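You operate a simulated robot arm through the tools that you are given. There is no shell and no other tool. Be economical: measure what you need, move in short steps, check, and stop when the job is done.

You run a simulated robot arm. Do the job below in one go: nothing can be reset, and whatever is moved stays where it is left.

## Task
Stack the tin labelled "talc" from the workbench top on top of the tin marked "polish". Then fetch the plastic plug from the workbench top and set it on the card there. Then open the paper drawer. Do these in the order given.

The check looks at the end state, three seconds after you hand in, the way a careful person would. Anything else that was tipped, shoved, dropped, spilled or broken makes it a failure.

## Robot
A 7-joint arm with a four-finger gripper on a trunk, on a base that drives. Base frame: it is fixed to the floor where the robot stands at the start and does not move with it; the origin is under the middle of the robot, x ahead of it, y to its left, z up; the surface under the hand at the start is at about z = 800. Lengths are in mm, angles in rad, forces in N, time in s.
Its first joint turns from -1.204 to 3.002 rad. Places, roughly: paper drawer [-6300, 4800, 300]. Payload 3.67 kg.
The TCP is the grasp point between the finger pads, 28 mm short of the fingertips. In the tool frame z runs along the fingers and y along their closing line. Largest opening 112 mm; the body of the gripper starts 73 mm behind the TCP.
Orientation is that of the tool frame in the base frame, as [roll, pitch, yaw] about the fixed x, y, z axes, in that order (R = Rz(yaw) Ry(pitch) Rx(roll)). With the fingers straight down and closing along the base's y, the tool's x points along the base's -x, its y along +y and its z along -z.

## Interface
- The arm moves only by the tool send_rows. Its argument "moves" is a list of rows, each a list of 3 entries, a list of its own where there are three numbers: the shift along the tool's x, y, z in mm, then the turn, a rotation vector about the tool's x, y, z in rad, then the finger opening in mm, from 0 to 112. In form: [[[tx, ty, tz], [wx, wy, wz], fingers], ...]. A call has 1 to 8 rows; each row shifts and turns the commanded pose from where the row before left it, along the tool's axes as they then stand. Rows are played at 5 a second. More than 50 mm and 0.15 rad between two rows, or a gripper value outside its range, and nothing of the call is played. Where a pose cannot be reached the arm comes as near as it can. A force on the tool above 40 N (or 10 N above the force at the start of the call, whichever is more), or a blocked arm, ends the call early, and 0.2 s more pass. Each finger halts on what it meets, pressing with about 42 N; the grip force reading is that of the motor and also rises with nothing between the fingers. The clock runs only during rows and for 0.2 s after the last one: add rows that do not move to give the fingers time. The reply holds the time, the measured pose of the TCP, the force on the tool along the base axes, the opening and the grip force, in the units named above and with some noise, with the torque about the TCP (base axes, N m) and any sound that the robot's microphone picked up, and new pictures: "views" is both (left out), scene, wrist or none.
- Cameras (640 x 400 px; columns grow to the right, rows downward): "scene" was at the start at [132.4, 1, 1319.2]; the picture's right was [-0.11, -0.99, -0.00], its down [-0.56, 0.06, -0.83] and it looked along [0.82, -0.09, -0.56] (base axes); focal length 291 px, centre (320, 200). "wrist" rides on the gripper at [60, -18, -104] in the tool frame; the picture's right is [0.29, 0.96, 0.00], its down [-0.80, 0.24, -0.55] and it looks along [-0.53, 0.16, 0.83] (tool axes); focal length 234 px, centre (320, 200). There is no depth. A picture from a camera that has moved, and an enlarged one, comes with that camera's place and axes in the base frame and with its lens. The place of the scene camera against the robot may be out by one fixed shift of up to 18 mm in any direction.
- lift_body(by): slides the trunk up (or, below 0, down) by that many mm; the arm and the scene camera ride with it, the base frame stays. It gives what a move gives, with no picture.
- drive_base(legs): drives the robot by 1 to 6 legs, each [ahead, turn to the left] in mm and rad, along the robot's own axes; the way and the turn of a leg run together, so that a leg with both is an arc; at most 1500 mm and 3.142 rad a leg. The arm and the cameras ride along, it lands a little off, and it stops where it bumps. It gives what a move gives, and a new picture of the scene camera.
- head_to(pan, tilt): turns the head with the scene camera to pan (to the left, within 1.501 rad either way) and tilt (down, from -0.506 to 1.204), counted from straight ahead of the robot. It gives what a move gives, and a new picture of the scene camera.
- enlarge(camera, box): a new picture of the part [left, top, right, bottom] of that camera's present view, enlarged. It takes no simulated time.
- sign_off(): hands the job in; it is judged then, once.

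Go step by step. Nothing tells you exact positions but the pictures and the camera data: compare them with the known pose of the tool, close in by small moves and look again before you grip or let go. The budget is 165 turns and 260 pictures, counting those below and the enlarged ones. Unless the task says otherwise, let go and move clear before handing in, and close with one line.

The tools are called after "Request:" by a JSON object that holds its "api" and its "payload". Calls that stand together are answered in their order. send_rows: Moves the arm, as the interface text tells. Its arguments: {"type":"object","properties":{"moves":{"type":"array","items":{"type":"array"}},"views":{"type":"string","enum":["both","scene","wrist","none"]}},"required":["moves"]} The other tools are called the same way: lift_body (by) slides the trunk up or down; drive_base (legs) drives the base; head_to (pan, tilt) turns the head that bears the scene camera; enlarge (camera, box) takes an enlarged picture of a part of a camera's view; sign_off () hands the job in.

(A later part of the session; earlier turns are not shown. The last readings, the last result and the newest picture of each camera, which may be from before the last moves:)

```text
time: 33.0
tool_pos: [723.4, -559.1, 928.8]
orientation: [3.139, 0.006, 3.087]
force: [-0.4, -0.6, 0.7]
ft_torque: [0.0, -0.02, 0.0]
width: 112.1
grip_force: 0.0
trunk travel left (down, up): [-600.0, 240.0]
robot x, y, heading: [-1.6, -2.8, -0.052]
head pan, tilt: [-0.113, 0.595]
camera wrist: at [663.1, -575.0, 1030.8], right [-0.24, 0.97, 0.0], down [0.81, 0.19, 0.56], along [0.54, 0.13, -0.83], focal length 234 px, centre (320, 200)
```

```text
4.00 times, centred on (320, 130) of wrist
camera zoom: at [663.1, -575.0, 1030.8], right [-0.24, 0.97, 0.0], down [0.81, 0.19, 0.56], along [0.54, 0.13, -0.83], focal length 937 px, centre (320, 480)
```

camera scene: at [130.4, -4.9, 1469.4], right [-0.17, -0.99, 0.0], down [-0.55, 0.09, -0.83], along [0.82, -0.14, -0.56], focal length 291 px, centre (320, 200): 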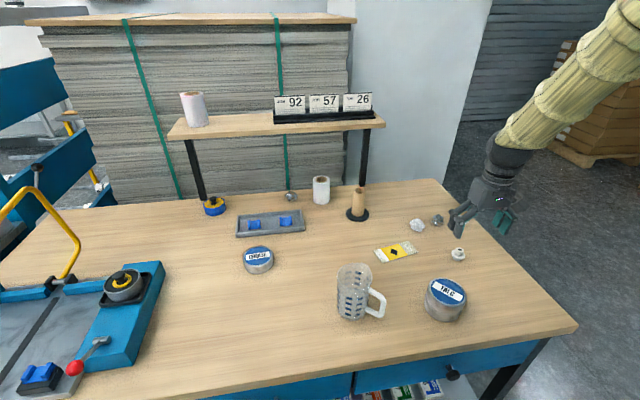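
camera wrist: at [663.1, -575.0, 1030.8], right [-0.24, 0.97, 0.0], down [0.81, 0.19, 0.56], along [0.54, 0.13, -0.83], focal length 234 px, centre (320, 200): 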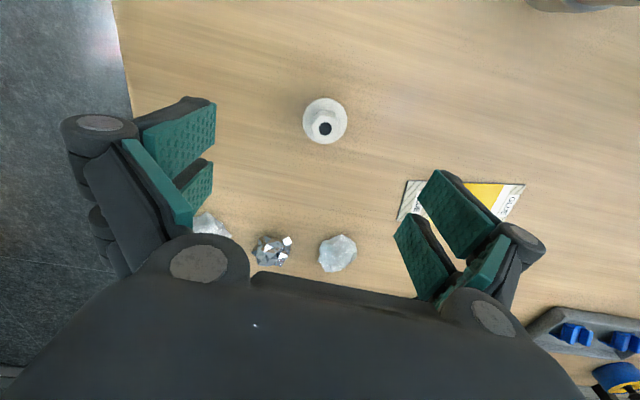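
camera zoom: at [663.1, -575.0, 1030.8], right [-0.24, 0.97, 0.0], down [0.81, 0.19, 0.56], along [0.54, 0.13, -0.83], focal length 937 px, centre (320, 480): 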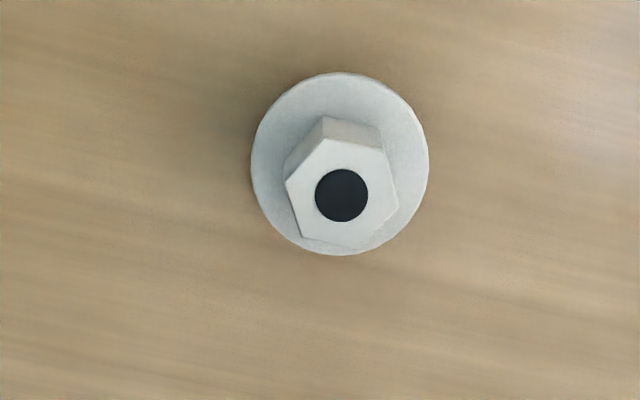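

I've measured the hex: about 22 mm across flats, with one flat pair about 0.47 rad from my closing line. I'll centre, turn the hand by that and come lower.

Request:
{"api": "send_rows", "payload": {"moves": [[[4.2, 4, 0], [0, 0, 0.12], 100], [[0, 0, 10], [0, 0, 0.12], 80], [[0, 0, 20], [0, 0, 0.12], 66], [[0, 0, 15], [0, 0, 0.11], 66], [[0, 0, 0], [0, 0, 0], 66]], "views": "wrist"}}

Request:
{"api": "enlarge", "payload": {"camera": "wrist", "box": [240, 80, 400, 210]}}

```text
time: 34.2
tool_pos: [720.3, -554.3, 885.4]
orientation: [3.136, 0.002, 2.618]
force: [0.4, -0.6, 0.1]
ft_torque: [0.01, 0.02, 0.03]
width: 66.0
grip_force: 0.1
trunk travel left (down, up): [-600.0, 240.0]
robot x, y, heading: [0.8, -2.5, -0.048]
head pan, tilt: [-0.113, 0.595]
camera wrist: at [659.8, -541.4, 989.1], right [0.23, 0.97, 0.0], down [0.81, -0.19, 0.56], along [0.54, -0.13, -0.83], focal length 234 px, centre (320, 200)
```

wrist: 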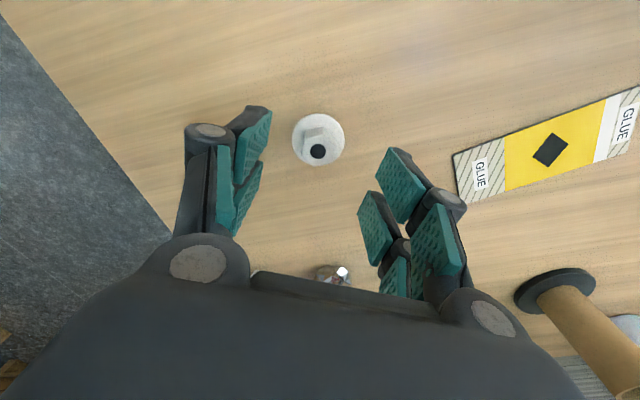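

```text
3.08 times, centred on (320, 145) of wrist
camera zoom: at [659.8, -541.4, 989.1], right [0.23, 0.97, 0.0], down [0.81, -0.19, 0.56], along [0.54, -0.13, -0.83], focal length 720 px, centre (320, 369)
```

zoom: 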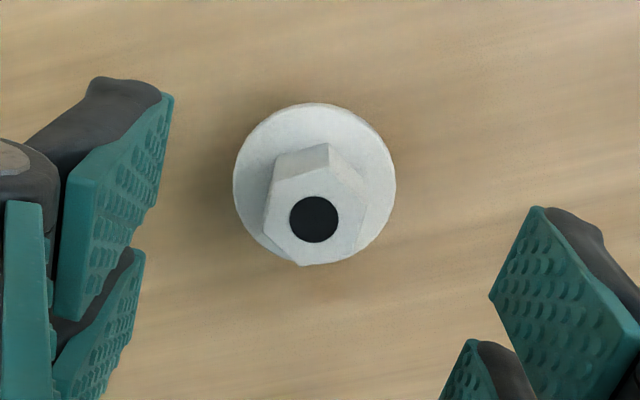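

Centred and aligned with the hex flats. I'll lower to just above the flange and check.

Request:
{"api": "send_rows", "payload": {"moves": [[[0, -1, 12], [0, 0, -0.04], 60], [[0, 0, 12], [0, 0, 0], 54], [[0, 0, 10], [0, 0, 0], 50], [[0, 0, 0], [0, 0, 0], 50]]}}

Request:
{"api": "enlarge", "payload": {"camera": "scene", "box": [430, 225, 500, 280]}}

Request:
{"api": "enlarge", "payload": {"camera": "wrist", "box": [200, 80, 440, 280]}}

```text
time: 35.2
tool_pos: [721.3, -555.9, 852.6]
orientation: [3.137, 0.004, 2.654]
force: [0.1, -1.6, -0.2]
ft_torque: [-0.02, -0.02, 0.0]
width: 49.9
grip_force: 0.0
trunk travel left (down, up): [-600.0, 240.0]
robot x, y, heading: [-0.5, 0.2, -0.051]
head pan, tilt: [-0.113, 0.595]
camera scene: at [131.6, -6.4, 1469.2], right [-0.17, -0.99, 0.0], down [-0.55, 0.09, -0.83], along [0.82, -0.14, -0.56], focal length 291 px, centre (320, 200)
camera wrist: at [659.4, -544.5, 955.2], right [0.19, 0.98, 0.0], down [0.81, -0.16, 0.56], along [0.55, -0.1, -0.83], focal length 234 px, centre (320, 200)
```

scene: 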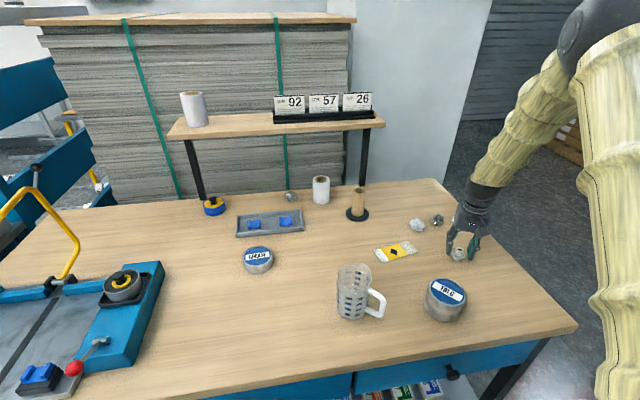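
wrist: 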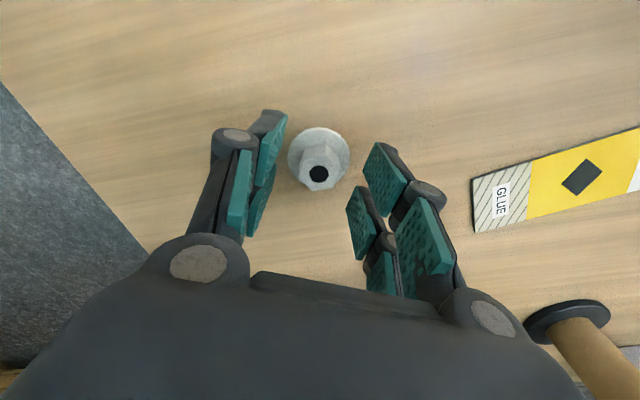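

```text
7.27 times, centred on (465, 252) of scene
camera zoom: at [131.6, -6.4, 1469.2], right [-0.17, -0.99, 0.0], down [-0.55, 0.09, -0.83], along [0.82, -0.14, -0.56], focal length 2118 px, centre (-734, -182)
```

zoom: 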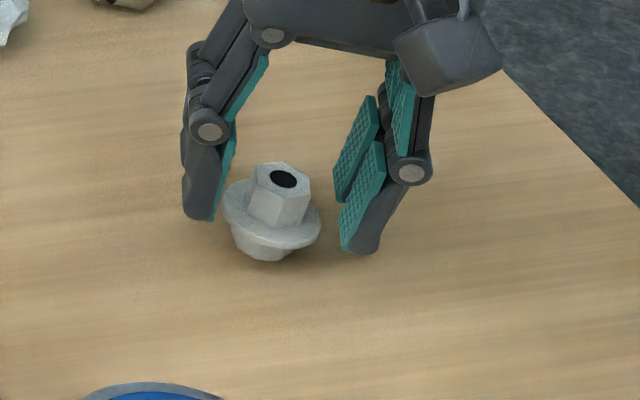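

```text
2.00 times, centred on (320, 180) of wrist
camera zoom: at [659.4, -544.5, 955.2], right [0.19, 0.98, 0.0], down [0.81, -0.16, 0.56], along [0.55, -0.1, -0.83], focal length 468 px, centre (320, 240)
```

zoom: 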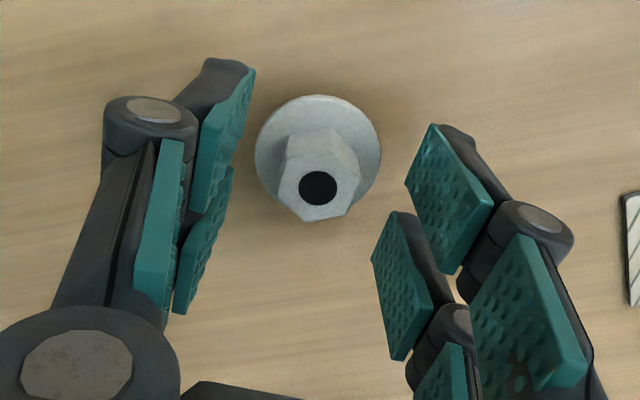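

Positioned well. I'll lower 4 mm more and close on the hex.

Request:
{"api": "send_rows", "payload": {"moves": [[[0, -0.5, 4], [0, 0, 0], 50], [[0, 0, 0], [0, 0, 0], 36], [[0, 0, 0], [0, 0, 0], 26], [[0, 0, 0], [0, 0, 0], 15], [[0, 0, 0], [0, 0, 0], 15]], "views": "wrist"}}

Request:
{"api": "enlarge", "payload": {"camera": "scene", "box": [430, 225, 500, 280]}}

```text
time: 36.4
tool_pos: [720.9, -556.4, 848.2]
orientation: [3.138, 0.003, 2.656]
force: [0.2, -1.2, 0.8]
ft_torque: [0.0, -0.01, 0.0]
width: 18.5
grip_force: 41.8
trunk travel left (down, up): [-600.0, 240.0]
robot x, y, heading: [-0.2, 0.1, -0.053]
head pan, tilt: [-0.113, 0.595]
camera wrist: at [659.8, -545.4, 951.0], right [0.19, 0.98, 0.0], down [0.81, -0.16, 0.56], along [0.55, -0.1, -0.83], focal length 234 px, centre (320, 200)
```

wrist: 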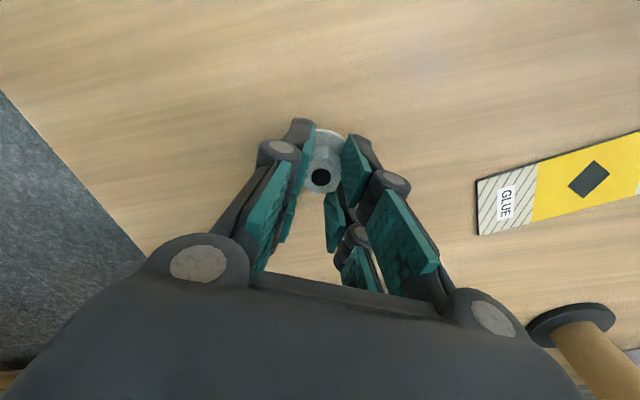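

```text
7.27 times, centred on (465, 252) of scene
camera zoom: at [131.7, -6.7, 1469.2], right [-0.17, -0.99, 0.0], down [-0.55, 0.09, -0.83], along [0.82, -0.14, -0.56], focal length 2118 px, centre (-734, -182)
```

zoom: 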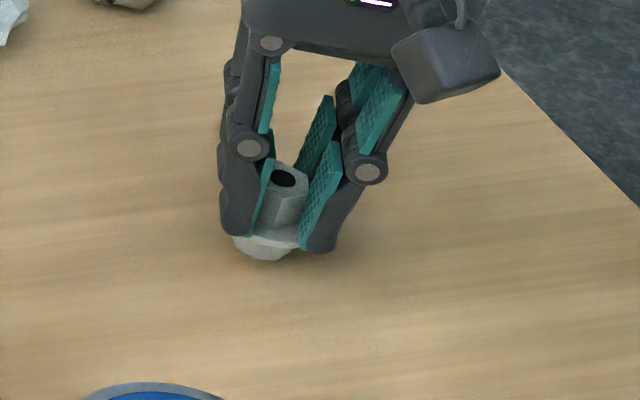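

Gripped. I'll lift a little and check that it comes along upright.

Request:
{"api": "send_rows", "payload": {"moves": [[[0, 0, -8], [0, 0, 0], 15], [[0, 0, -20], [0, 0, 0], 15], [[0, 0, -25], [0, 0, 0], 15], [[0, 0, 0], [0, 0, 0], 15]], "views": "wrist"}}

Request:
{"api": "enlarge", "payload": {"camera": "scene", "box": [420, 200, 500, 270]}}

```text
time: 37.4
tool_pos: [720.9, -556.3, 901.7]
orientation: [3.136, 0.001, 2.657]
force: [-0.1, 0.9, -1.0]
ft_torque: [0.02, 0.04, -0.01]
width: 18.5
grip_force: 41.8
trunk travel left (down, up): [-600.0, 240.0]
robot x, y, heading: [1.4, -0.2, -0.056]
head pan, tilt: [-0.113, 0.595]
camera wrist: at [659.9, -545.9, 1003.9], right [0.19, 0.98, 0.0], down [0.81, -0.16, 0.56], along [0.55, -0.1, -0.83], focal length 234 px, centre (320, 200)
```

wrist: 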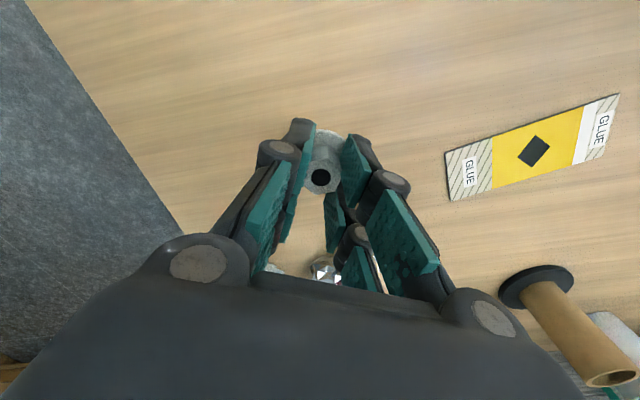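

```text
5.71 times, centred on (460, 235) of scene
camera zoom: at [132.5, -7.2, 1469.1], right [-0.17, -0.99, 0.0], down [-0.55, 0.09, -0.83], along [0.82, -0.14, -0.56], focal length 1664 px, centre (-480, 0)
```

zoom: 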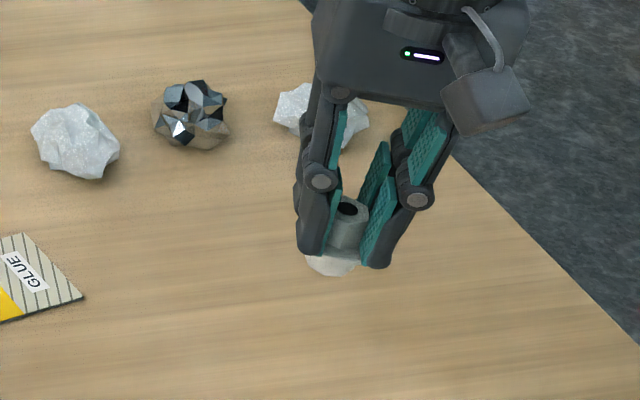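

Held upright. I'll carry it over the card, near (777, -371).

Request:
{"api": "send_rows", "payload": {"moves": [[[7.3, 38, -15], [0, 0, 0], 15], [[7.3, 38, 0], [0, 0, 0], 15], [[7.3, 38, 0], [0, 0, 0], 15], [[7.3, 38, 0], [0, 0, 0], 15], [[7.4, 38, 0], [0, 0, 0], 15], [[0, 0, 15], [0, 0, 0], 15], [[0, 0, 0], [0, 0, 0], 15]]}}

Request:
{"api": "enlarge", "payload": {"camera": "wrist", "box": [200, 60, 480, 260]}}

```text
time: 39.0
tool_pos: [775.7, -368.9, 901.4]
orientation: [3.137, 0.003, 2.656]
force: [-0.1, 0.6, -0.3]
ft_torque: [-0.06, -0.03, -0.03]
width: 18.1
grip_force: 41.9
trunk travel left (down, up): [-600.0, 240.0]
robot x, y, heading: [1.5, -4.8, -0.052]
head pan, tilt: [-0.113, 0.595]
camera scene: at [131.2, -5.3, 1469.3], right [-0.17, -0.99, 0.0], down [-0.55, 0.09, -0.83], along [0.82, -0.14, -0.56], focal length 291 px, centre (320, 200)
camera wrist: at [715.1, -358.3, 1004.6], right [0.19, 0.98, 0.0], down [0.81, -0.16, 0.56], along [0.55, -0.1, -0.83], focal length 234 px, centre (320, 200)
```

scene: 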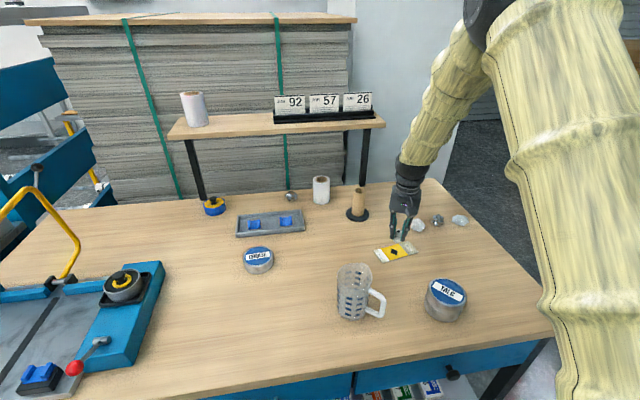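
wrist: 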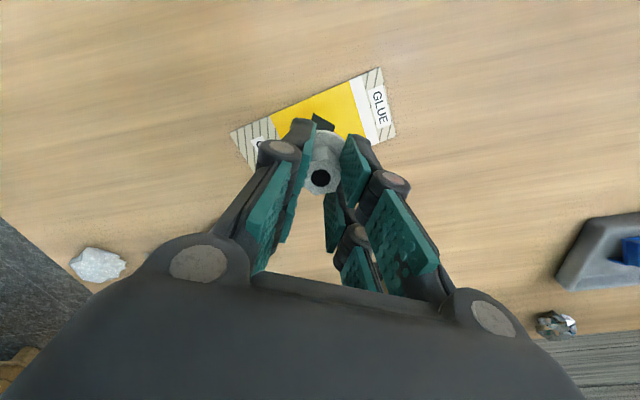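

```text
2.00 times, centred on (340, 160) of wrist
camera zoom: at [715.1, -358.3, 1004.6], right [0.19, 0.98, 0.0], down [0.81, -0.16, 0.56], along [0.55, -0.1, -0.83], focal length 468 px, centre (280, 280)
```

zoom: 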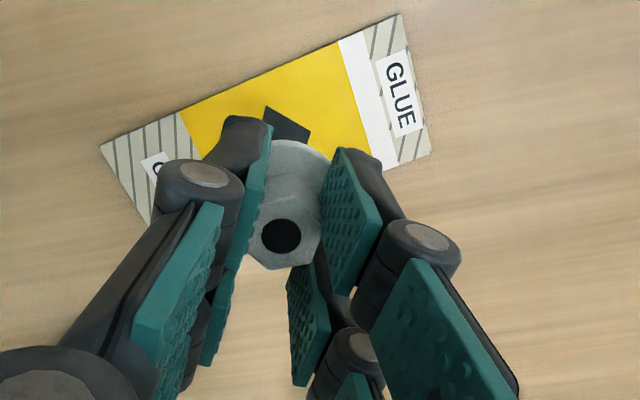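

The card spans about 135 x 60 mm, centred near (781, -374). A small correction, then I'll lower.

Request:
{"api": "send_rows", "payload": {"moves": [[[-6.8, -2.1, 10], [0, 0, 0], 15], [[0, 0, 20], [0, 0, 0], 15], [[0, 0, 15], [0, 0, 0], 15], [[0, 0, 0], [0, 0, 0], 15]]}}

Request:
{"api": "enlarge", "payload": {"camera": "scene", "box": [360, 205, 440, 275]}}

Request:
{"api": "enlarge", "payload": {"camera": "wrist", "box": [200, 60, 480, 260]}}

```text
time: 40.0
tool_pos: [781.9, -373.9, 857.1]
orientation: [3.136, 0.004, 2.657]
force: [1.1, -0.6, 0.0]
ft_torque: [-0.02, -0.04, 0.03]
width: 18.0
grip_force: 42.0
trunk travel left (down, up): [-600.0, 240.0]
robot x, y, heading: [-2.0, -3.2, -0.051]
head pan, tilt: [-0.113, 0.595]
camera scene: at [131.4, -6.1, 1469.2], right [-0.17, -0.99, 0.0], down [-0.55, 0.09, -0.83], along [0.82, -0.14, -0.56], focal length 291 px, centre (320, 200)
camera wrist: at [720.7, -363.4, 960.8], right [0.19, 0.98, 0.0], down [0.81, -0.16, 0.56], along [0.55, -0.1, -0.83], focal length 234 px, centre (320, 200)
```

scene: 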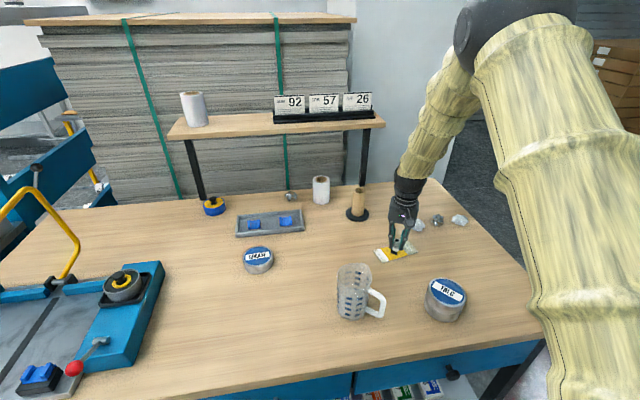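
wrist: 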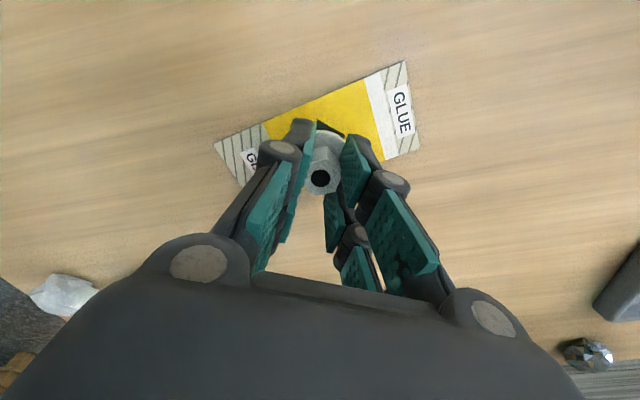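

```text
5.71 times, centred on (400, 240) of scene
camera zoom: at [131.4, -6.1, 1469.2], right [-0.17, -0.99, 0.0], down [-0.55, 0.09, -0.83], along [0.82, -0.14, -0.56], focal length 1664 px, centre (-137, -29)
```

zoom: 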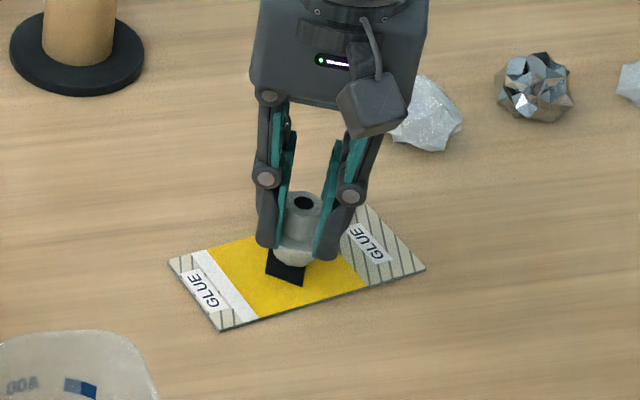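

```text
2.00 times, centred on (340, 160) of wrist
camera zoom: at [720.7, -363.4, 960.8], right [0.19, 0.98, 0.0], down [0.81, -0.16, 0.56], along [0.55, -0.1, -0.83], focal length 468 px, centre (280, 280)
```

zoom: 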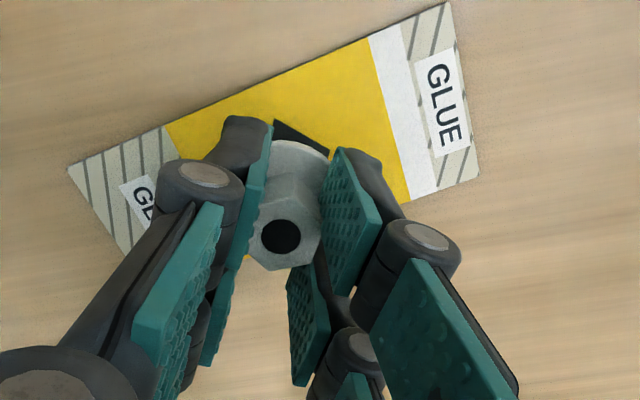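

The plug is centred over the card. I'll lower it to contact.

Request:
{"api": "send_rows", "payload": {"moves": [[[0, 0, 3], [0, 0, 0], 15], [[0, 0, 2], [0, 0, 0], 15], [[0, 0, 1], [0, 0, 0], 15], [[0, 0, 0], [0, 0, 0], 15]], "views": "none"}}

Request:
{"api": "send_rows", "payload": {"moves": [[[0, 0, 1], [0, 0, 0], 15], [[0, 0, 0], [0, 0, 0], 15]], "views": "none"}}

```text
time: 41.0
tool_pos: [781.9, -375.3, 851.7]
orientation: [3.135, 0.004, 2.657]
force: [-0.4, 0.6, -0.3]
ft_torque: [-0.01, 0.0, 0.0]
width: 18.1
grip_force: 41.9
trunk travel left (down, up): [-600.0, 240.0]
robot x, y, heading: [-2.3, -2.2, -0.051]
head pan, tilt: [-0.113, 0.595]
```

```text
time: 41.6
tool_pos: [781.0, -373.8, 851.9]
orientation: [3.137, 0.006, 2.656]
force: [0.5, -0.6, -0.1]
ft_torque: [-0.01, -0.01, -0.02]
width: 17.9
grip_force: 42.2
trunk travel left (down, up): [-600.0, 240.0]
robot x, y, heading: [1.3, -1.5, -0.058]
head pan, tilt: [-0.113, 0.595]
```

Request:
{"api": "send_rows", "payload": {"moves": [[[0, 0, 1], [0, 0, 0], 15], [[0, 0, 0], [0, 0, 0], 15]], "views": "none"}}

Request:
{"api": "send_rows", "payload": {"moves": [[[0, 0, 0.7], [0, 0, 0], 15], [[0, 0, 0], [0, 0, 0], 15]], "views": "none"}}

Request:
{"api": "enlarge", "payload": {"camera": "scene", "box": [370, 225, 430, 270]}}

```text
time: 42.2
tool_pos: [781.2, -374.2, 852.1]
orientation: [3.137, 0.005, 2.657]
force: [-0.7, 0.2, 7.0]
ft_torque: [0.06, 0.04, 0.03]
width: 17.9
grip_force: 42.2
trunk travel left (down, up): [-600.0, 240.0]
robot x, y, heading: [3.0, 2.4, -0.05]
head pan, tilt: [-0.113, 0.595]
```

```text
time: 42.8
tool_pos: [782.0, -375.0, 849.5]
orientation: [3.138, 0.005, 2.656]
force: [0.7, 1.1, 15.1]
ft_torque: [0.02, -0.01, -0.02]
width: 17.9
grip_force: 42.0
trunk travel left (down, up): [-600.0, 240.0]
robot x, y, heading: [-0.5, -6.0, -0.051]
head pan, tilt: [-0.113, 0.595]
```

```text
8.89 times, centred on (400, 248) of scene
camera zoom: at [130.5, -5.7, 1469.4], right [-0.17, -0.99, 0.0], down [-0.55, 0.09, -0.83], along [0.82, -0.14, -0.56], focal length 2589 px, centre (-391, -222)
```

zoom: 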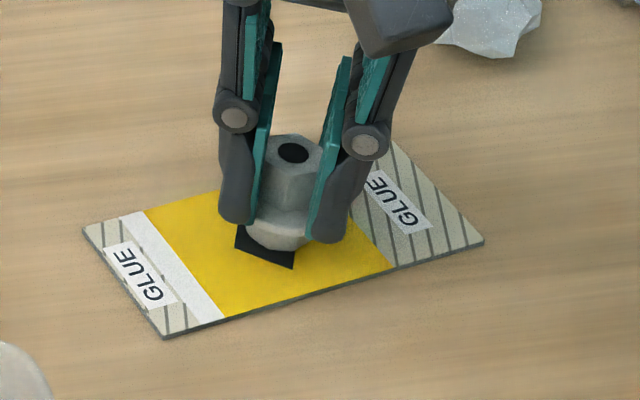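

In contact with the card and upright. I'll relieve the pressure slightly, open, and rise.

Request:
{"api": "send_rows", "payload": {"moves": [[[0, 0, -1], [0, 0, 0], 15], [[0, 0, 0], [0, 0, 0], 22], [[0, 0, 0], [0, 0, 0], 32], [[0, 0, 0], [0, 0, 0], 50], [[0, 0, -20], [0, 0, 0], 50], [[0, 0, -40], [0, 0, 0], 50], [[0, 0, -40], [0, 0, 0], 50]], "views": "both"}}

Request:
{"api": "enlarge", "payload": {"camera": "scene", "box": [350, 200, 480, 330]}}

```text
time: 44.4
tool_pos: [781.3, -371.3, 950.8]
orientation: [3.138, 0.003, 2.656]
force: [0.4, 0.7, -0.6]
ft_torque: [0.01, 0.01, -0.02]
width: 50.1
grip_force: 0.1
trunk travel left (down, up): [-600.0, 240.0]
robot x, y, heading: [2.3, 0.6, -0.056]
head pan, tilt: [-0.113, 0.595]
camera scene: at [130.5, -5.9, 1469.2], right [-0.17, -0.99, 0.0], down [-0.55, 0.09, -0.83], along [0.82, -0.14, -0.56], focal length 291 px, centre (320, 200)
camera wrist: at [719.8, -360.5, 1053.8], right [0.19, 0.98, 0.0], down [0.81, -0.16, 0.56], along [0.55, -0.1, -0.83], focal length 234 px, centre (320, 200)
```

scene: 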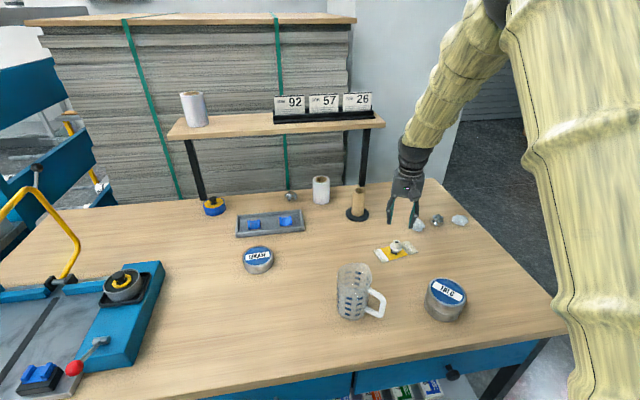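
wrist: 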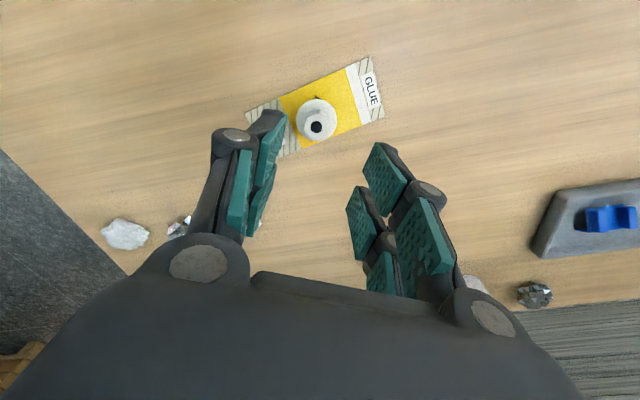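

```text
3.08 times, centred on (415, 265) of scene
camera zoom: at [130.5, -5.9, 1469.2], right [-0.17, -0.99, 0.0], down [-0.55, 0.09, -0.83], along [0.82, -0.14, -0.56], focal length 896 px, centre (28, 0)
```

zoom: 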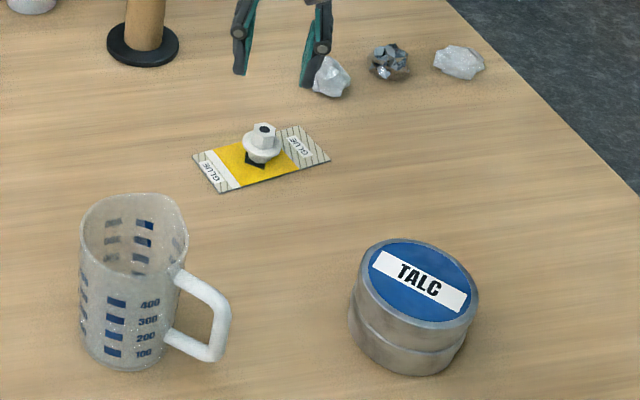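

Both placements look right. The drawer is far behind to the left, so I'll raise and retract the arm, then back away from the bench and look around.

Request:
{"api": "send_rows", "payload": {"moves": [[[0, 0, -50], [0, 0, 0], 50], [[0, 0, -50], [0, 0, 0], 50], [[0, 0, -50], [0, 0, 0], 50], [[0, 0, -50], [0, 0, -0.1], 50], [[42, -20, 0], [0, 0, -0.1], 50], [[42, -15, 0], [0, 0, -0.1], 50], [[45, -10, 0], [0, 0, -0.1], 50], [[45, 0, 0], [0, 0, -0.1], 50]], "views": "none"}}

Request:
{"api": "send_rows", "payload": {"moves": [[[45, 0, 0], [0, 0, 0], 50], [[45, 0, 0], [0, 0, 0], 50], [[45, 0, 0], [0, 0, 0], 50], [[0, 0, 0], [0, 0, 0], 50]], "views": "none"}}

Request:
{"api": "drive_base", "payload": {"legs": [[-600, 0]]}}

Request:
{"api": "head_to", "payload": {"pan": 1.4, "tilt": 0.35}}

```text
time: 46.2
tool_pos: [595.8, -378.1, 1150.0]
orientation: [3.14, 0.007, -3.125]
force: [0.5, -0.6, -0.4]
ft_torque: [0.02, -0.06, 0.01]
width: 50.0
grip_force: 0.0
trunk travel left (down, up): [-600.0, 240.0]
robot x, y, heading: [-2.1, 0.9, -0.052]
head pan, tilt: [-0.113, 0.595]
```

```text
time: 47.2
tool_pos: [464.0, -383.3, 1139.5]
orientation: [3.12, -0.008, -3.132]
force: [1.1, 0.5, -0.2]
ft_torque: [-0.05, 0.04, -0.03]
width: 49.9
grip_force: 0.1
trunk travel left (down, up): [-600.0, 240.0]
robot x, y, heading: [2.6, 0.7, -0.052]
head pan, tilt: [-0.113, 0.595]
```

```text
time: 50.5
tool_pos: [-124.3, -353.0, 1143.2]
orientation: [3.123, -0.003, -3.128]
force: [0.5, -0.2, 0.3]
ft_torque: [0.01, -0.01, -0.03]
width: 50.0
grip_force: 0.0
trunk travel left (down, up): [-600.0, 240.0]
robot x, y, heading: [-591.4, 30.5, -0.046]
head pan, tilt: [-0.113, 0.595]
camera scene: at [-459.2, 51.1, 1462.3], right [0.13, -0.99, 0.0], down [-0.62, -0.08, -0.78], along [0.77, 0.1, -0.62], focal length 291 px, centre (320, 200)
```

scene: 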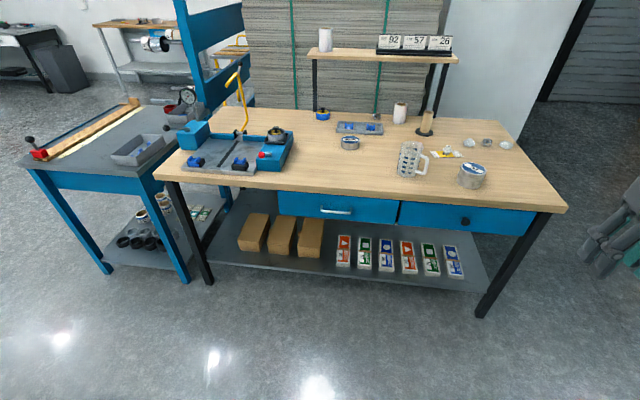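

```text
time: 52.1
tool_pos: [-124.7, -353.4, 1142.6]
orientation: [3.122, -0.005, -3.129]
force: [-0.2, 0.3, 0.0]
ft_torque: [0.0, 0.0, 0.0]
width: 50.3
grip_force: 0.0
trunk travel left (down, up): [-600.0, 240.0]
robot x, y, heading: [-592.1, 32.4, -0.062]
head pan, tilt: [1.4, 0.351]
camera scene: at [-522.7, 130.4, 1491.5], right [0.97, -0.22, 0.0], down [-0.08, -0.33, -0.94], along [0.21, 0.92, -0.34], focal length 291 px, centre (320, 200)
```

scene: 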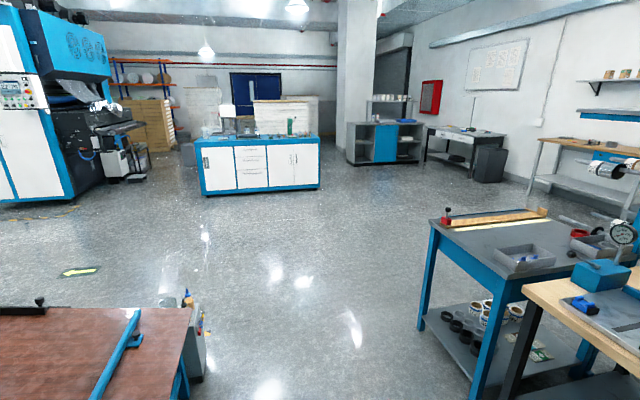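

This is a workshop with a brown table close on my left-rear. I'll move to the middle of the corridor, turn left to face +y and look toward the drawer.

Request:
{"api": "drive_base", "payload": {"legs": [[280, 0], [0, 1.62]]}}

Request:
{"api": "head_to", "payload": {"pan": 0.9, "tilt": 0.35}}

```text
time: 58.1
tool_pos: [54.9, 498.1, 1143.2]
orientation: [3.123, -0.003, -1.508]
force: [-0.9, -1.2, -0.8]
ft_torque: [0.0, 0.05, -0.04]
width: 49.7
grip_force: 0.0
trunk travel left (down, up): [-600.0, 240.0]
robot x, y, heading: [-307.7, 13.8, 1.567]
head pan, tilt: [1.4, 0.351]
camera scene: at [-403.6, 92.9, 1491.5], right [0.17, 0.98, 0.0], down [0.34, -0.06, -0.94], along [-0.92, 0.16, -0.34], focal length 291 px, centre (320, 200)
```

scene: 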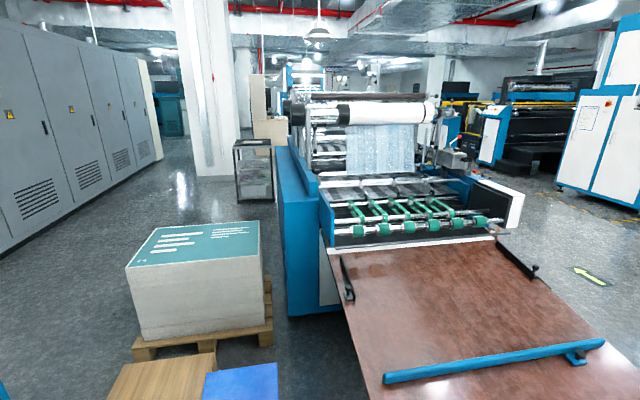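

```text
time: 59.0
tool_pos: [53.9, 498.5, 1142.9]
orientation: [3.122, -0.002, -1.509]
force: [-0.3, 0.0, 0.5]
ft_torque: [-0.01, -0.02, -0.01]
width: 49.9
grip_force: 0.1
trunk travel left (down, up): [-600.0, 240.0]
robot x, y, heading: [-307.4, 15.3, 1.57]
head pan, tilt: [0.901, 0.351]
camera scene: at [-384.5, 134.6, 1491.5], right [0.62, 0.78, 0.0], down [0.27, -0.21, -0.94], along [-0.73, 0.59, -0.34], focal length 291 px, centre (320, 200)
```

scene: 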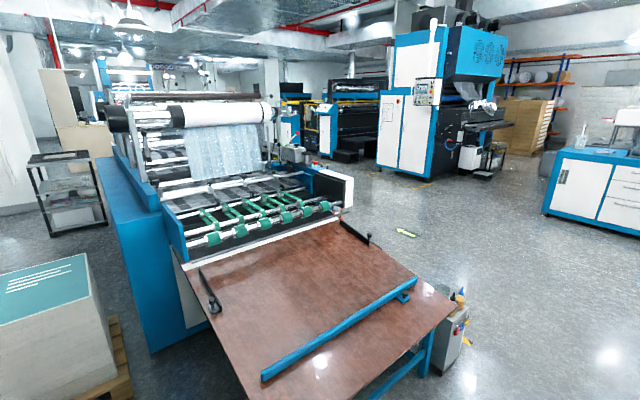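

Request:
{"api": "enlarge", "payload": {"camera": "scene", "box": [220, 60, 420, 200]}}

Request:
{"api": "enlarge", "payload": {"camera": "scene", "box": [360, 180, 640, 400]}}

```text
2.86 times, centred on (320, 130) of scene
camera zoom: at [-384.5, 134.6, 1491.5], right [0.62, 0.78, 0.0], down [0.27, -0.21, -0.94], along [-0.73, 0.59, -0.34], focal length 832 px, centre (320, 400)
```

zoom: 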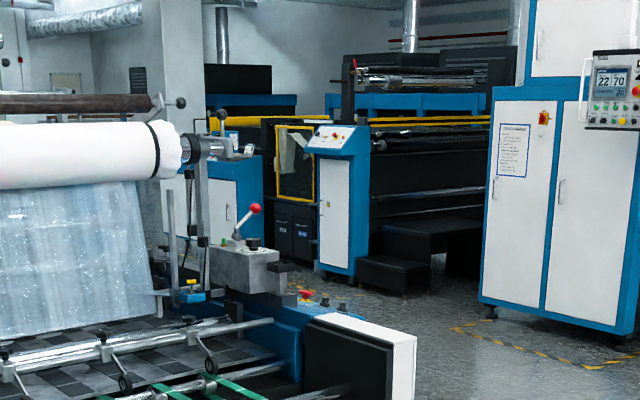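

```text
1.82 times, centred on (500, 290) of scene
camera zoom: at [-384.5, 134.6, 1491.5], right [0.62, 0.78, 0.0], down [0.27, -0.21, -0.94], along [-0.73, 0.59, -0.34], focal length 530 px, centre (-7, 36)
```

zoom: 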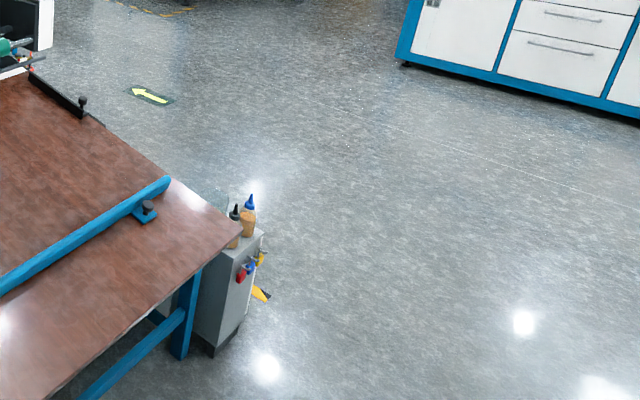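

The drawer unit seems to be the far machine near (-6100, 4860). I'll drive up the corridor to y ≈ 3000 and then turn west into the open aisle.

Request:
{"api": "drive_base", "payload": {"legs": [[1500, 0], [1500, 0], [0, 1.45]]}}

Request:
{"api": "head_to", "payload": {"pan": 0.0, "tilt": 0.3}}

```text
time: 76.9
tool_pos: [-589.5, 3458.7, 1143.8]
orientation: [3.122, -0.003, -0.167]
force: [0.4, 0.2, -0.1]
ft_torque: [0.01, -0.03, 0.0]
width: 50.2
grip_force: 0.0
trunk travel left (down, up): [-600.0, 240.0]
robot x, y, heading: [-200.5, 3001.1, 2.911]
head pan, tilt: [0.901, 0.351]
camera scene: at [-328.0, 2964.2, 1491.4], right [-0.62, 0.78, 0.0], down [0.27, 0.21, -0.94], along [-0.74, -0.58, -0.34], focal length 291 px, centre (320, 200)
```

scene: 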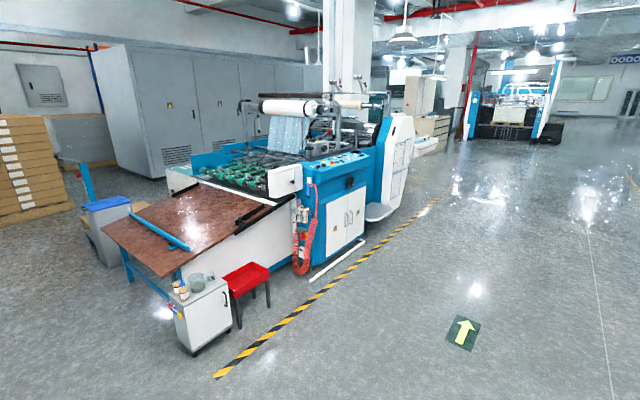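

```text
time: 78.1
tool_pos: [-589.0, 3459.1, 1141.7]
orientation: [3.12, -0.005, -0.168]
force: [0.9, 1.1, 0.4]
ft_torque: [-0.01, 0.0, -0.04]
width: 49.8
grip_force: 0.1
trunk travel left (down, up): [-600.0, 240.0]
robot x, y, heading: [-197.8, 3001.4, 2.913]
head pan, tilt: [0.0, 0.3]
camera scene: at [-348.1, 3021.9, 1494.8], right [0.0, 1.0, 0.0], down [0.31, 0.0, -0.95], along [-0.95, 0.0, -0.31], focal length 291 px, centre (320, 200)
```

scene: 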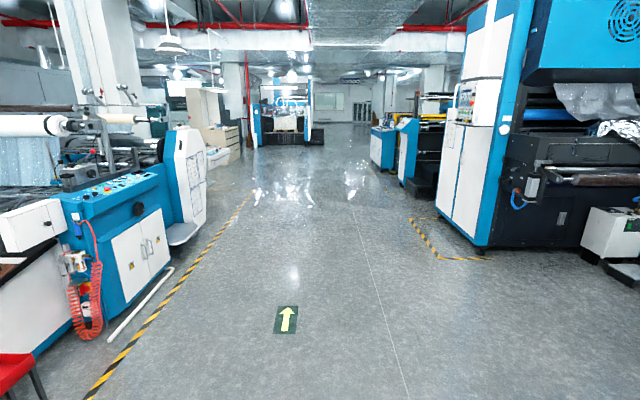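

Request:
{"api": "enlarge", "payload": {"camera": "scene", "box": [350, 90, 500, 220]}}

```text
3.08 times, centred on (425, 155) of scene
camera zoom: at [-348.1, 3021.9, 1494.8], right [0.0, 1.0, 0.0], down [0.31, 0.0, -0.95], along [-0.95, 0.0, -0.31], focal length 896 px, centre (-3, 338)
```

zoom: 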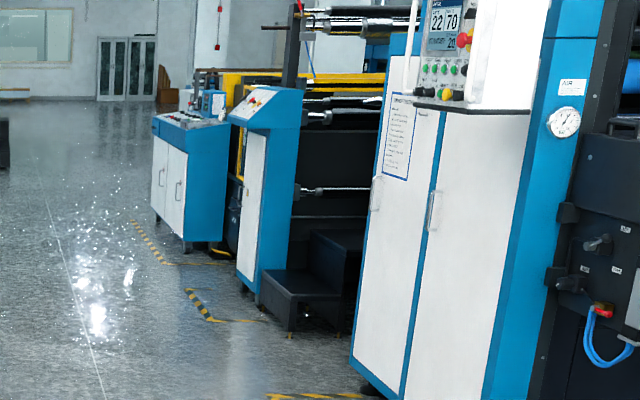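

The drawer should be in the recess past the narrow white cabinet, facing the aisle. I'll drive west along the aisle.

Request:
{"api": "drive_base", "payload": {"legs": [[0, 0.146], [1500, 0], [1500, 0], [1500, 0], [500, 0]]}}

Request:
{"api": "head_to", "payload": {"pan": -0.6, "tilt": 0.45}}

```text
time: 102.6
tool_pos: [-5551.1, 4024.3, 1143.0]
orientation: [3.119, -0.003, -0.088]
force: [0.3, 0.5, -0.1]
ft_torque: [0.01, -0.02, 0.02]
width: 50.0
grip_force: 0.1
trunk travel left (down, up): [-600.0, 240.0]
robot x, y, heading: [-5127.2, 3594.1, 2.985]
head pan, tilt: [0.0, 0.3]
camera scene: at [-5276.3, 3606.6, 1494.4], right [-0.08, 1.0, 0.0], down [0.31, 0.03, -0.95], along [-0.95, -0.08, -0.31], focal length 291 px, centre (320, 200)
```

scene: 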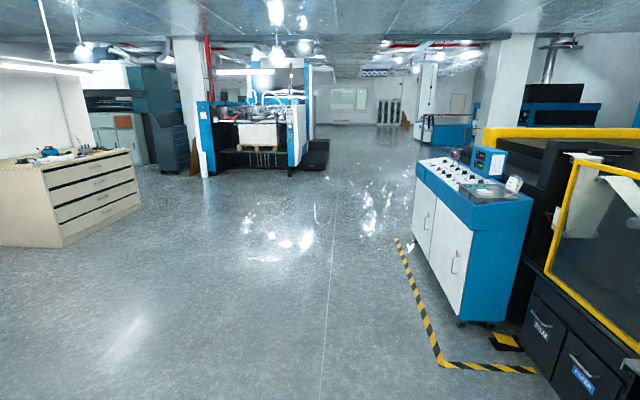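

```text
time: 103.6
tool_pos: [-5549.6, 4023.1, 1142.0]
orientation: [3.121, -0.006, -0.089]
force: [-0.8, -0.4, -0.3]
ft_torque: [0.0, -0.01, 0.01]
width: 50.1
grip_force: 0.1
trunk travel left (down, up): [-600.0, 240.0]
robot x, y, heading: [-5123.3, 3594.7, 2.988]
head pan, tilt: [-0.6, 0.45]
camera scene: at [-5275.1, 3608.4, 1489.4], right [-0.06, 1.0, 0.0], down [0.36, 0.02, -0.93], along [-0.93, -0.06, -0.36], focal length 291 px, centre (320, 200)
```

scene: 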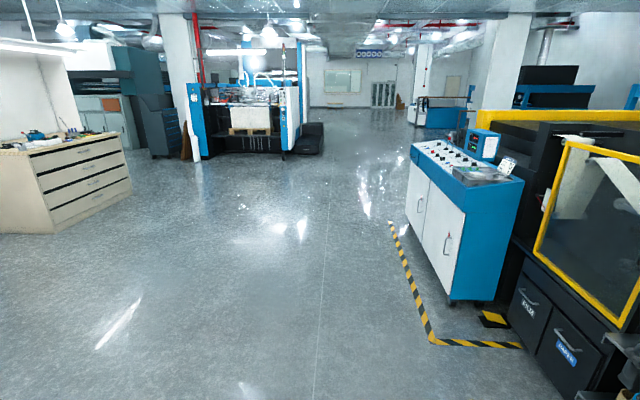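

Request:
{"api": "enlarge", "payload": {"camera": "scene", "box": [480, 240, 640, 400]}}

```text
2.50 times, centred on (560, 320) of scene
camera zoom: at [-5275.1, 3608.4, 1489.4], right [-0.06, 1.0, 0.0], down [0.36, 0.02, -0.93], along [-0.93, -0.06, -0.36], focal length 728 px, centre (-280, -100)
```

zoom: 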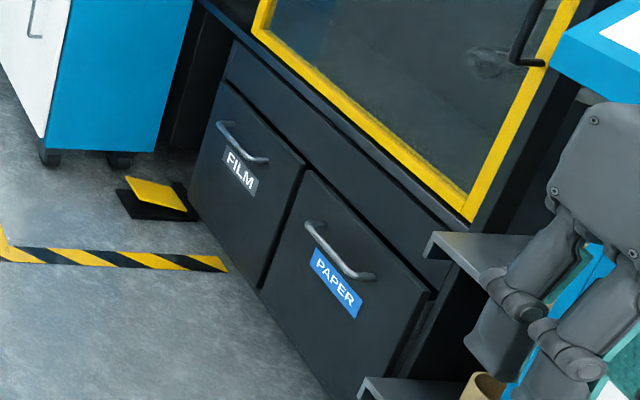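

The PAPER drawer is the right-hand one, facing the aisle (-y), with a horizontal bar handle near (-6350, 4680, 400). I'll drive in front of it and face it.

Request:
{"api": "drive_base", "payload": {"legs": [[0, 0.155], [1200, 0], [0, -1.571]]}}

Request:
{"api": "head_to", "payload": {"pan": 0.0, "tilt": 0.7}}

```text
time: 114.3
tool_pos: [-6014.6, 4090.9, 1143.2]
orientation: [3.118, -0.004, -1.505]
force: [-0.4, -0.6, 0.5]
ft_torque: [-0.03, 0.0, -0.05]
width: 50.1
grip_force: 0.0
trunk travel left (down, up): [-600.0, 240.0]
robot x, y, heading: [-6371.0, 3607.0, 1.569]
head pan, tilt: [-0.6, 0.45]
camera scene: at [-6398.2, 3758.9, 1484.0], right [0.98, 0.21, 0.0], down [0.09, -0.41, -0.91], along [-0.19, 0.89, -0.42], focal length 291 px, centre (320, 200)
```

scene: 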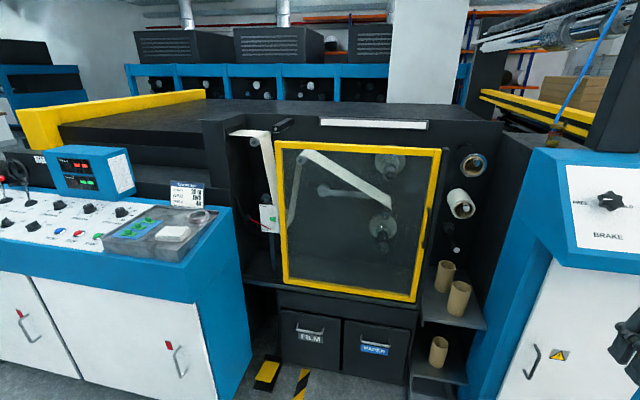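

```text
time: 115.3
tool_pos: [-6015.4, 4091.9, 1142.2]
orientation: [3.117, -0.005, -1.506]
force: [0.4, -0.3, 1.0]
ft_torque: [0.01, 0.05, 0.02]
width: 50.0
grip_force: 0.1
trunk travel left (down, up): [-600.0, 240.0]
robot x, y, heading: [-6373.0, 3609.6, 1.575]
head pan, tilt: [0.0, 0.7]
camera scene: at [-6394.4, 3755.0, 1466.1], right [0.98, 0.18, 0.0], down [0.1, -0.58, -0.81], along [-0.14, 0.8, -0.59], focal length 291 px, centre (320, 200)
```

scene: 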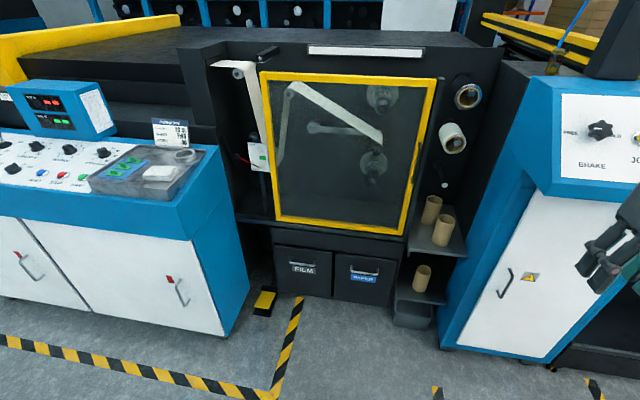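

The PAPER handle is around (-6353, 4715, 362). I'll place the robot so the handle is about 850 mm ahead and 250 mm to the right, inside the arm's good region.

Request:
{"api": "drive_base", "payload": {"legs": [[0, 0.732], [345, 0], [0, -0.735]]}}

Request:
{"api": "enlarge", "payload": {"camera": "scene", "box": [280, 180, 480, 340]}}

```text
time: 121.5
tool_pos: [-6263.1, 4357.0, 1142.3]
orientation: [3.117, -0.003, -1.492]
force: [1.0, -0.7, 0.1]
ft_torque: [0.01, 0.04, 0.01]
width: 50.1
grip_force: 0.1
trunk travel left (down, up): [-600.0, 240.0]
robot x, y, heading: [-6614.1, 3866.4, 1.587]
head pan, tilt: [0.0, 0.7]
camera scene: at [-6636.6, 4012.1, 1462.4], right [0.98, 0.18, 0.0], down [0.11, -0.61, -0.78], along [-0.14, 0.77, -0.62], focal length 291 px, centre (320, 200)
```

scene: 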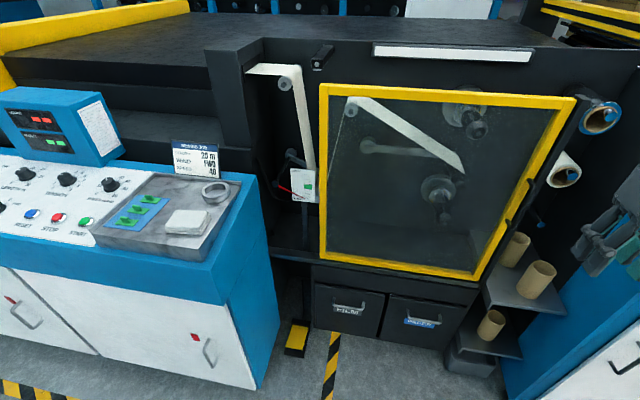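

```text
2.50 times, centred on (380, 260) of scene
camera zoom: at [-6636.6, 4012.1, 1462.4], right [0.98, 0.18, 0.0], down [0.11, -0.61, -0.78], along [-0.14, 0.77, -0.62], focal length 728 px, centre (170, 50)
```

zoom: 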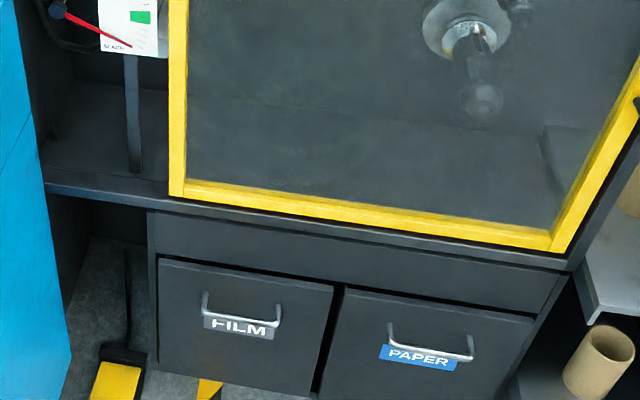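

Triangulating puts the handle near (-6360, 4642, 446). I need the tool horizontal, pointing at the drawer, with fingers closing vertically, so I'll reorient up here in free space.

Request:
{"api": "send_rows", "payload": {"moves": [[[0, 0, 0], [0, 0, 0.145], 50], [[0, 0, 0], [0, 0, 0.145], 50], [[0, 0, 0], [0, 0, 0.145], 50], [[0, 0, 0], [0, 0, 0.145], 50], [[0, 0, 0], [0, 0, 0.145], 50], [[0, 0, 0], [0, 0, 0.145], 50], [[0, 0, 0], [0, 0, 0.145], 50], [[0, 0, 0], [0, 0, 0.145], 50]], "views": "none"}}

Request:
{"api": "send_rows", "payload": {"moves": [[[0, 0, 0], [0, 0, 0.145], 50], [[0, 0, 0], [0, 0, 0.145], 50], [[0, 0, 0], [0, 0, 0.1], 50], [[0, 0, 0], [-0.14, 0, 0], 50], [[0, 0, 0], [-0.14, 0, 0], 50], [[0, 0, 0], [-0.14, 0, 0], 50], [[0, 0, 0], [0, 0, 0], 50]], "views": "both"}}

```text
time: 123.3
tool_pos: [-6264.1, 4356.7, 1142.9]
orientation: [3.135, -0.026, -2.655]
force: [-0.2, 0.1, -0.4]
ft_torque: [0.0, 0.0, 0.0]
width: 50.1
grip_force: 0.1
trunk travel left (down, up): [-600.0, 240.0]
robot x, y, heading: [-6615.5, 3865.2, 1.586]
head pan, tilt: [0.0, 0.7]
```

```text
time: 124.9
tool_pos: [-6256.9, 4352.4, 1124.4]
orientation: [2.731, -0.114, -3.061]
force: [0.1, -0.6, 0.5]
ft_torque: [-0.03, -0.02, -0.01]
width: 50.3
grip_force: 0.1
trunk travel left (down, up): [-600.0, 240.0]
robot x, y, heading: [-6614.1, 3865.9, 1.591]
head pan, tilt: [0.0, 0.7]
camera scene: at [-6643.4, 4006.5, 1453.3], right [0.96, 0.27, 0.0], down [0.19, -0.68, -0.71], along [-0.19, 0.68, -0.7], focal length 291 px, centre (320, 200)
camera wrist: at [-6300.7, 4290.1, 1218.2], right [-0.31, 0.86, 0.41], down [0.86, 0.07, 0.51], along [0.41, 0.51, -0.76], focal length 234 px, centre (320, 200)
```

scene: 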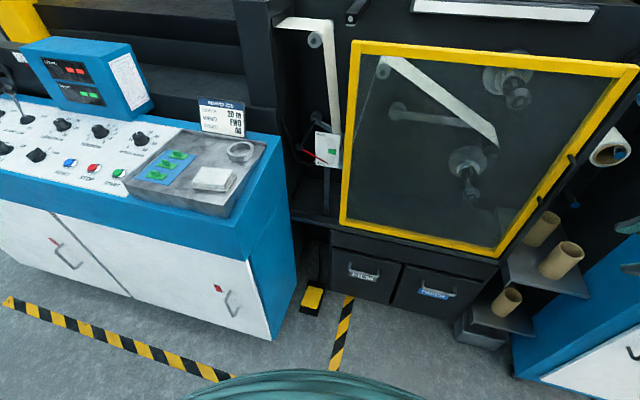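
wrist: 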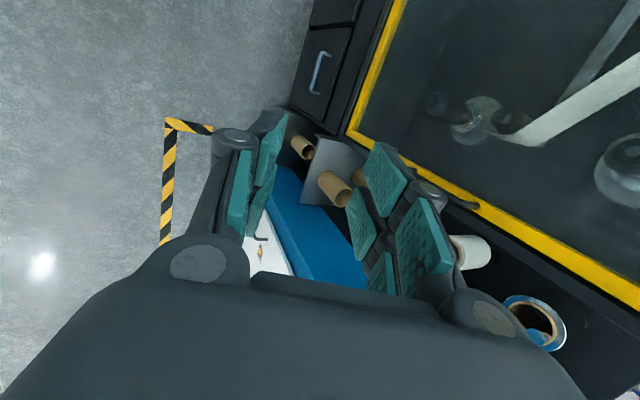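

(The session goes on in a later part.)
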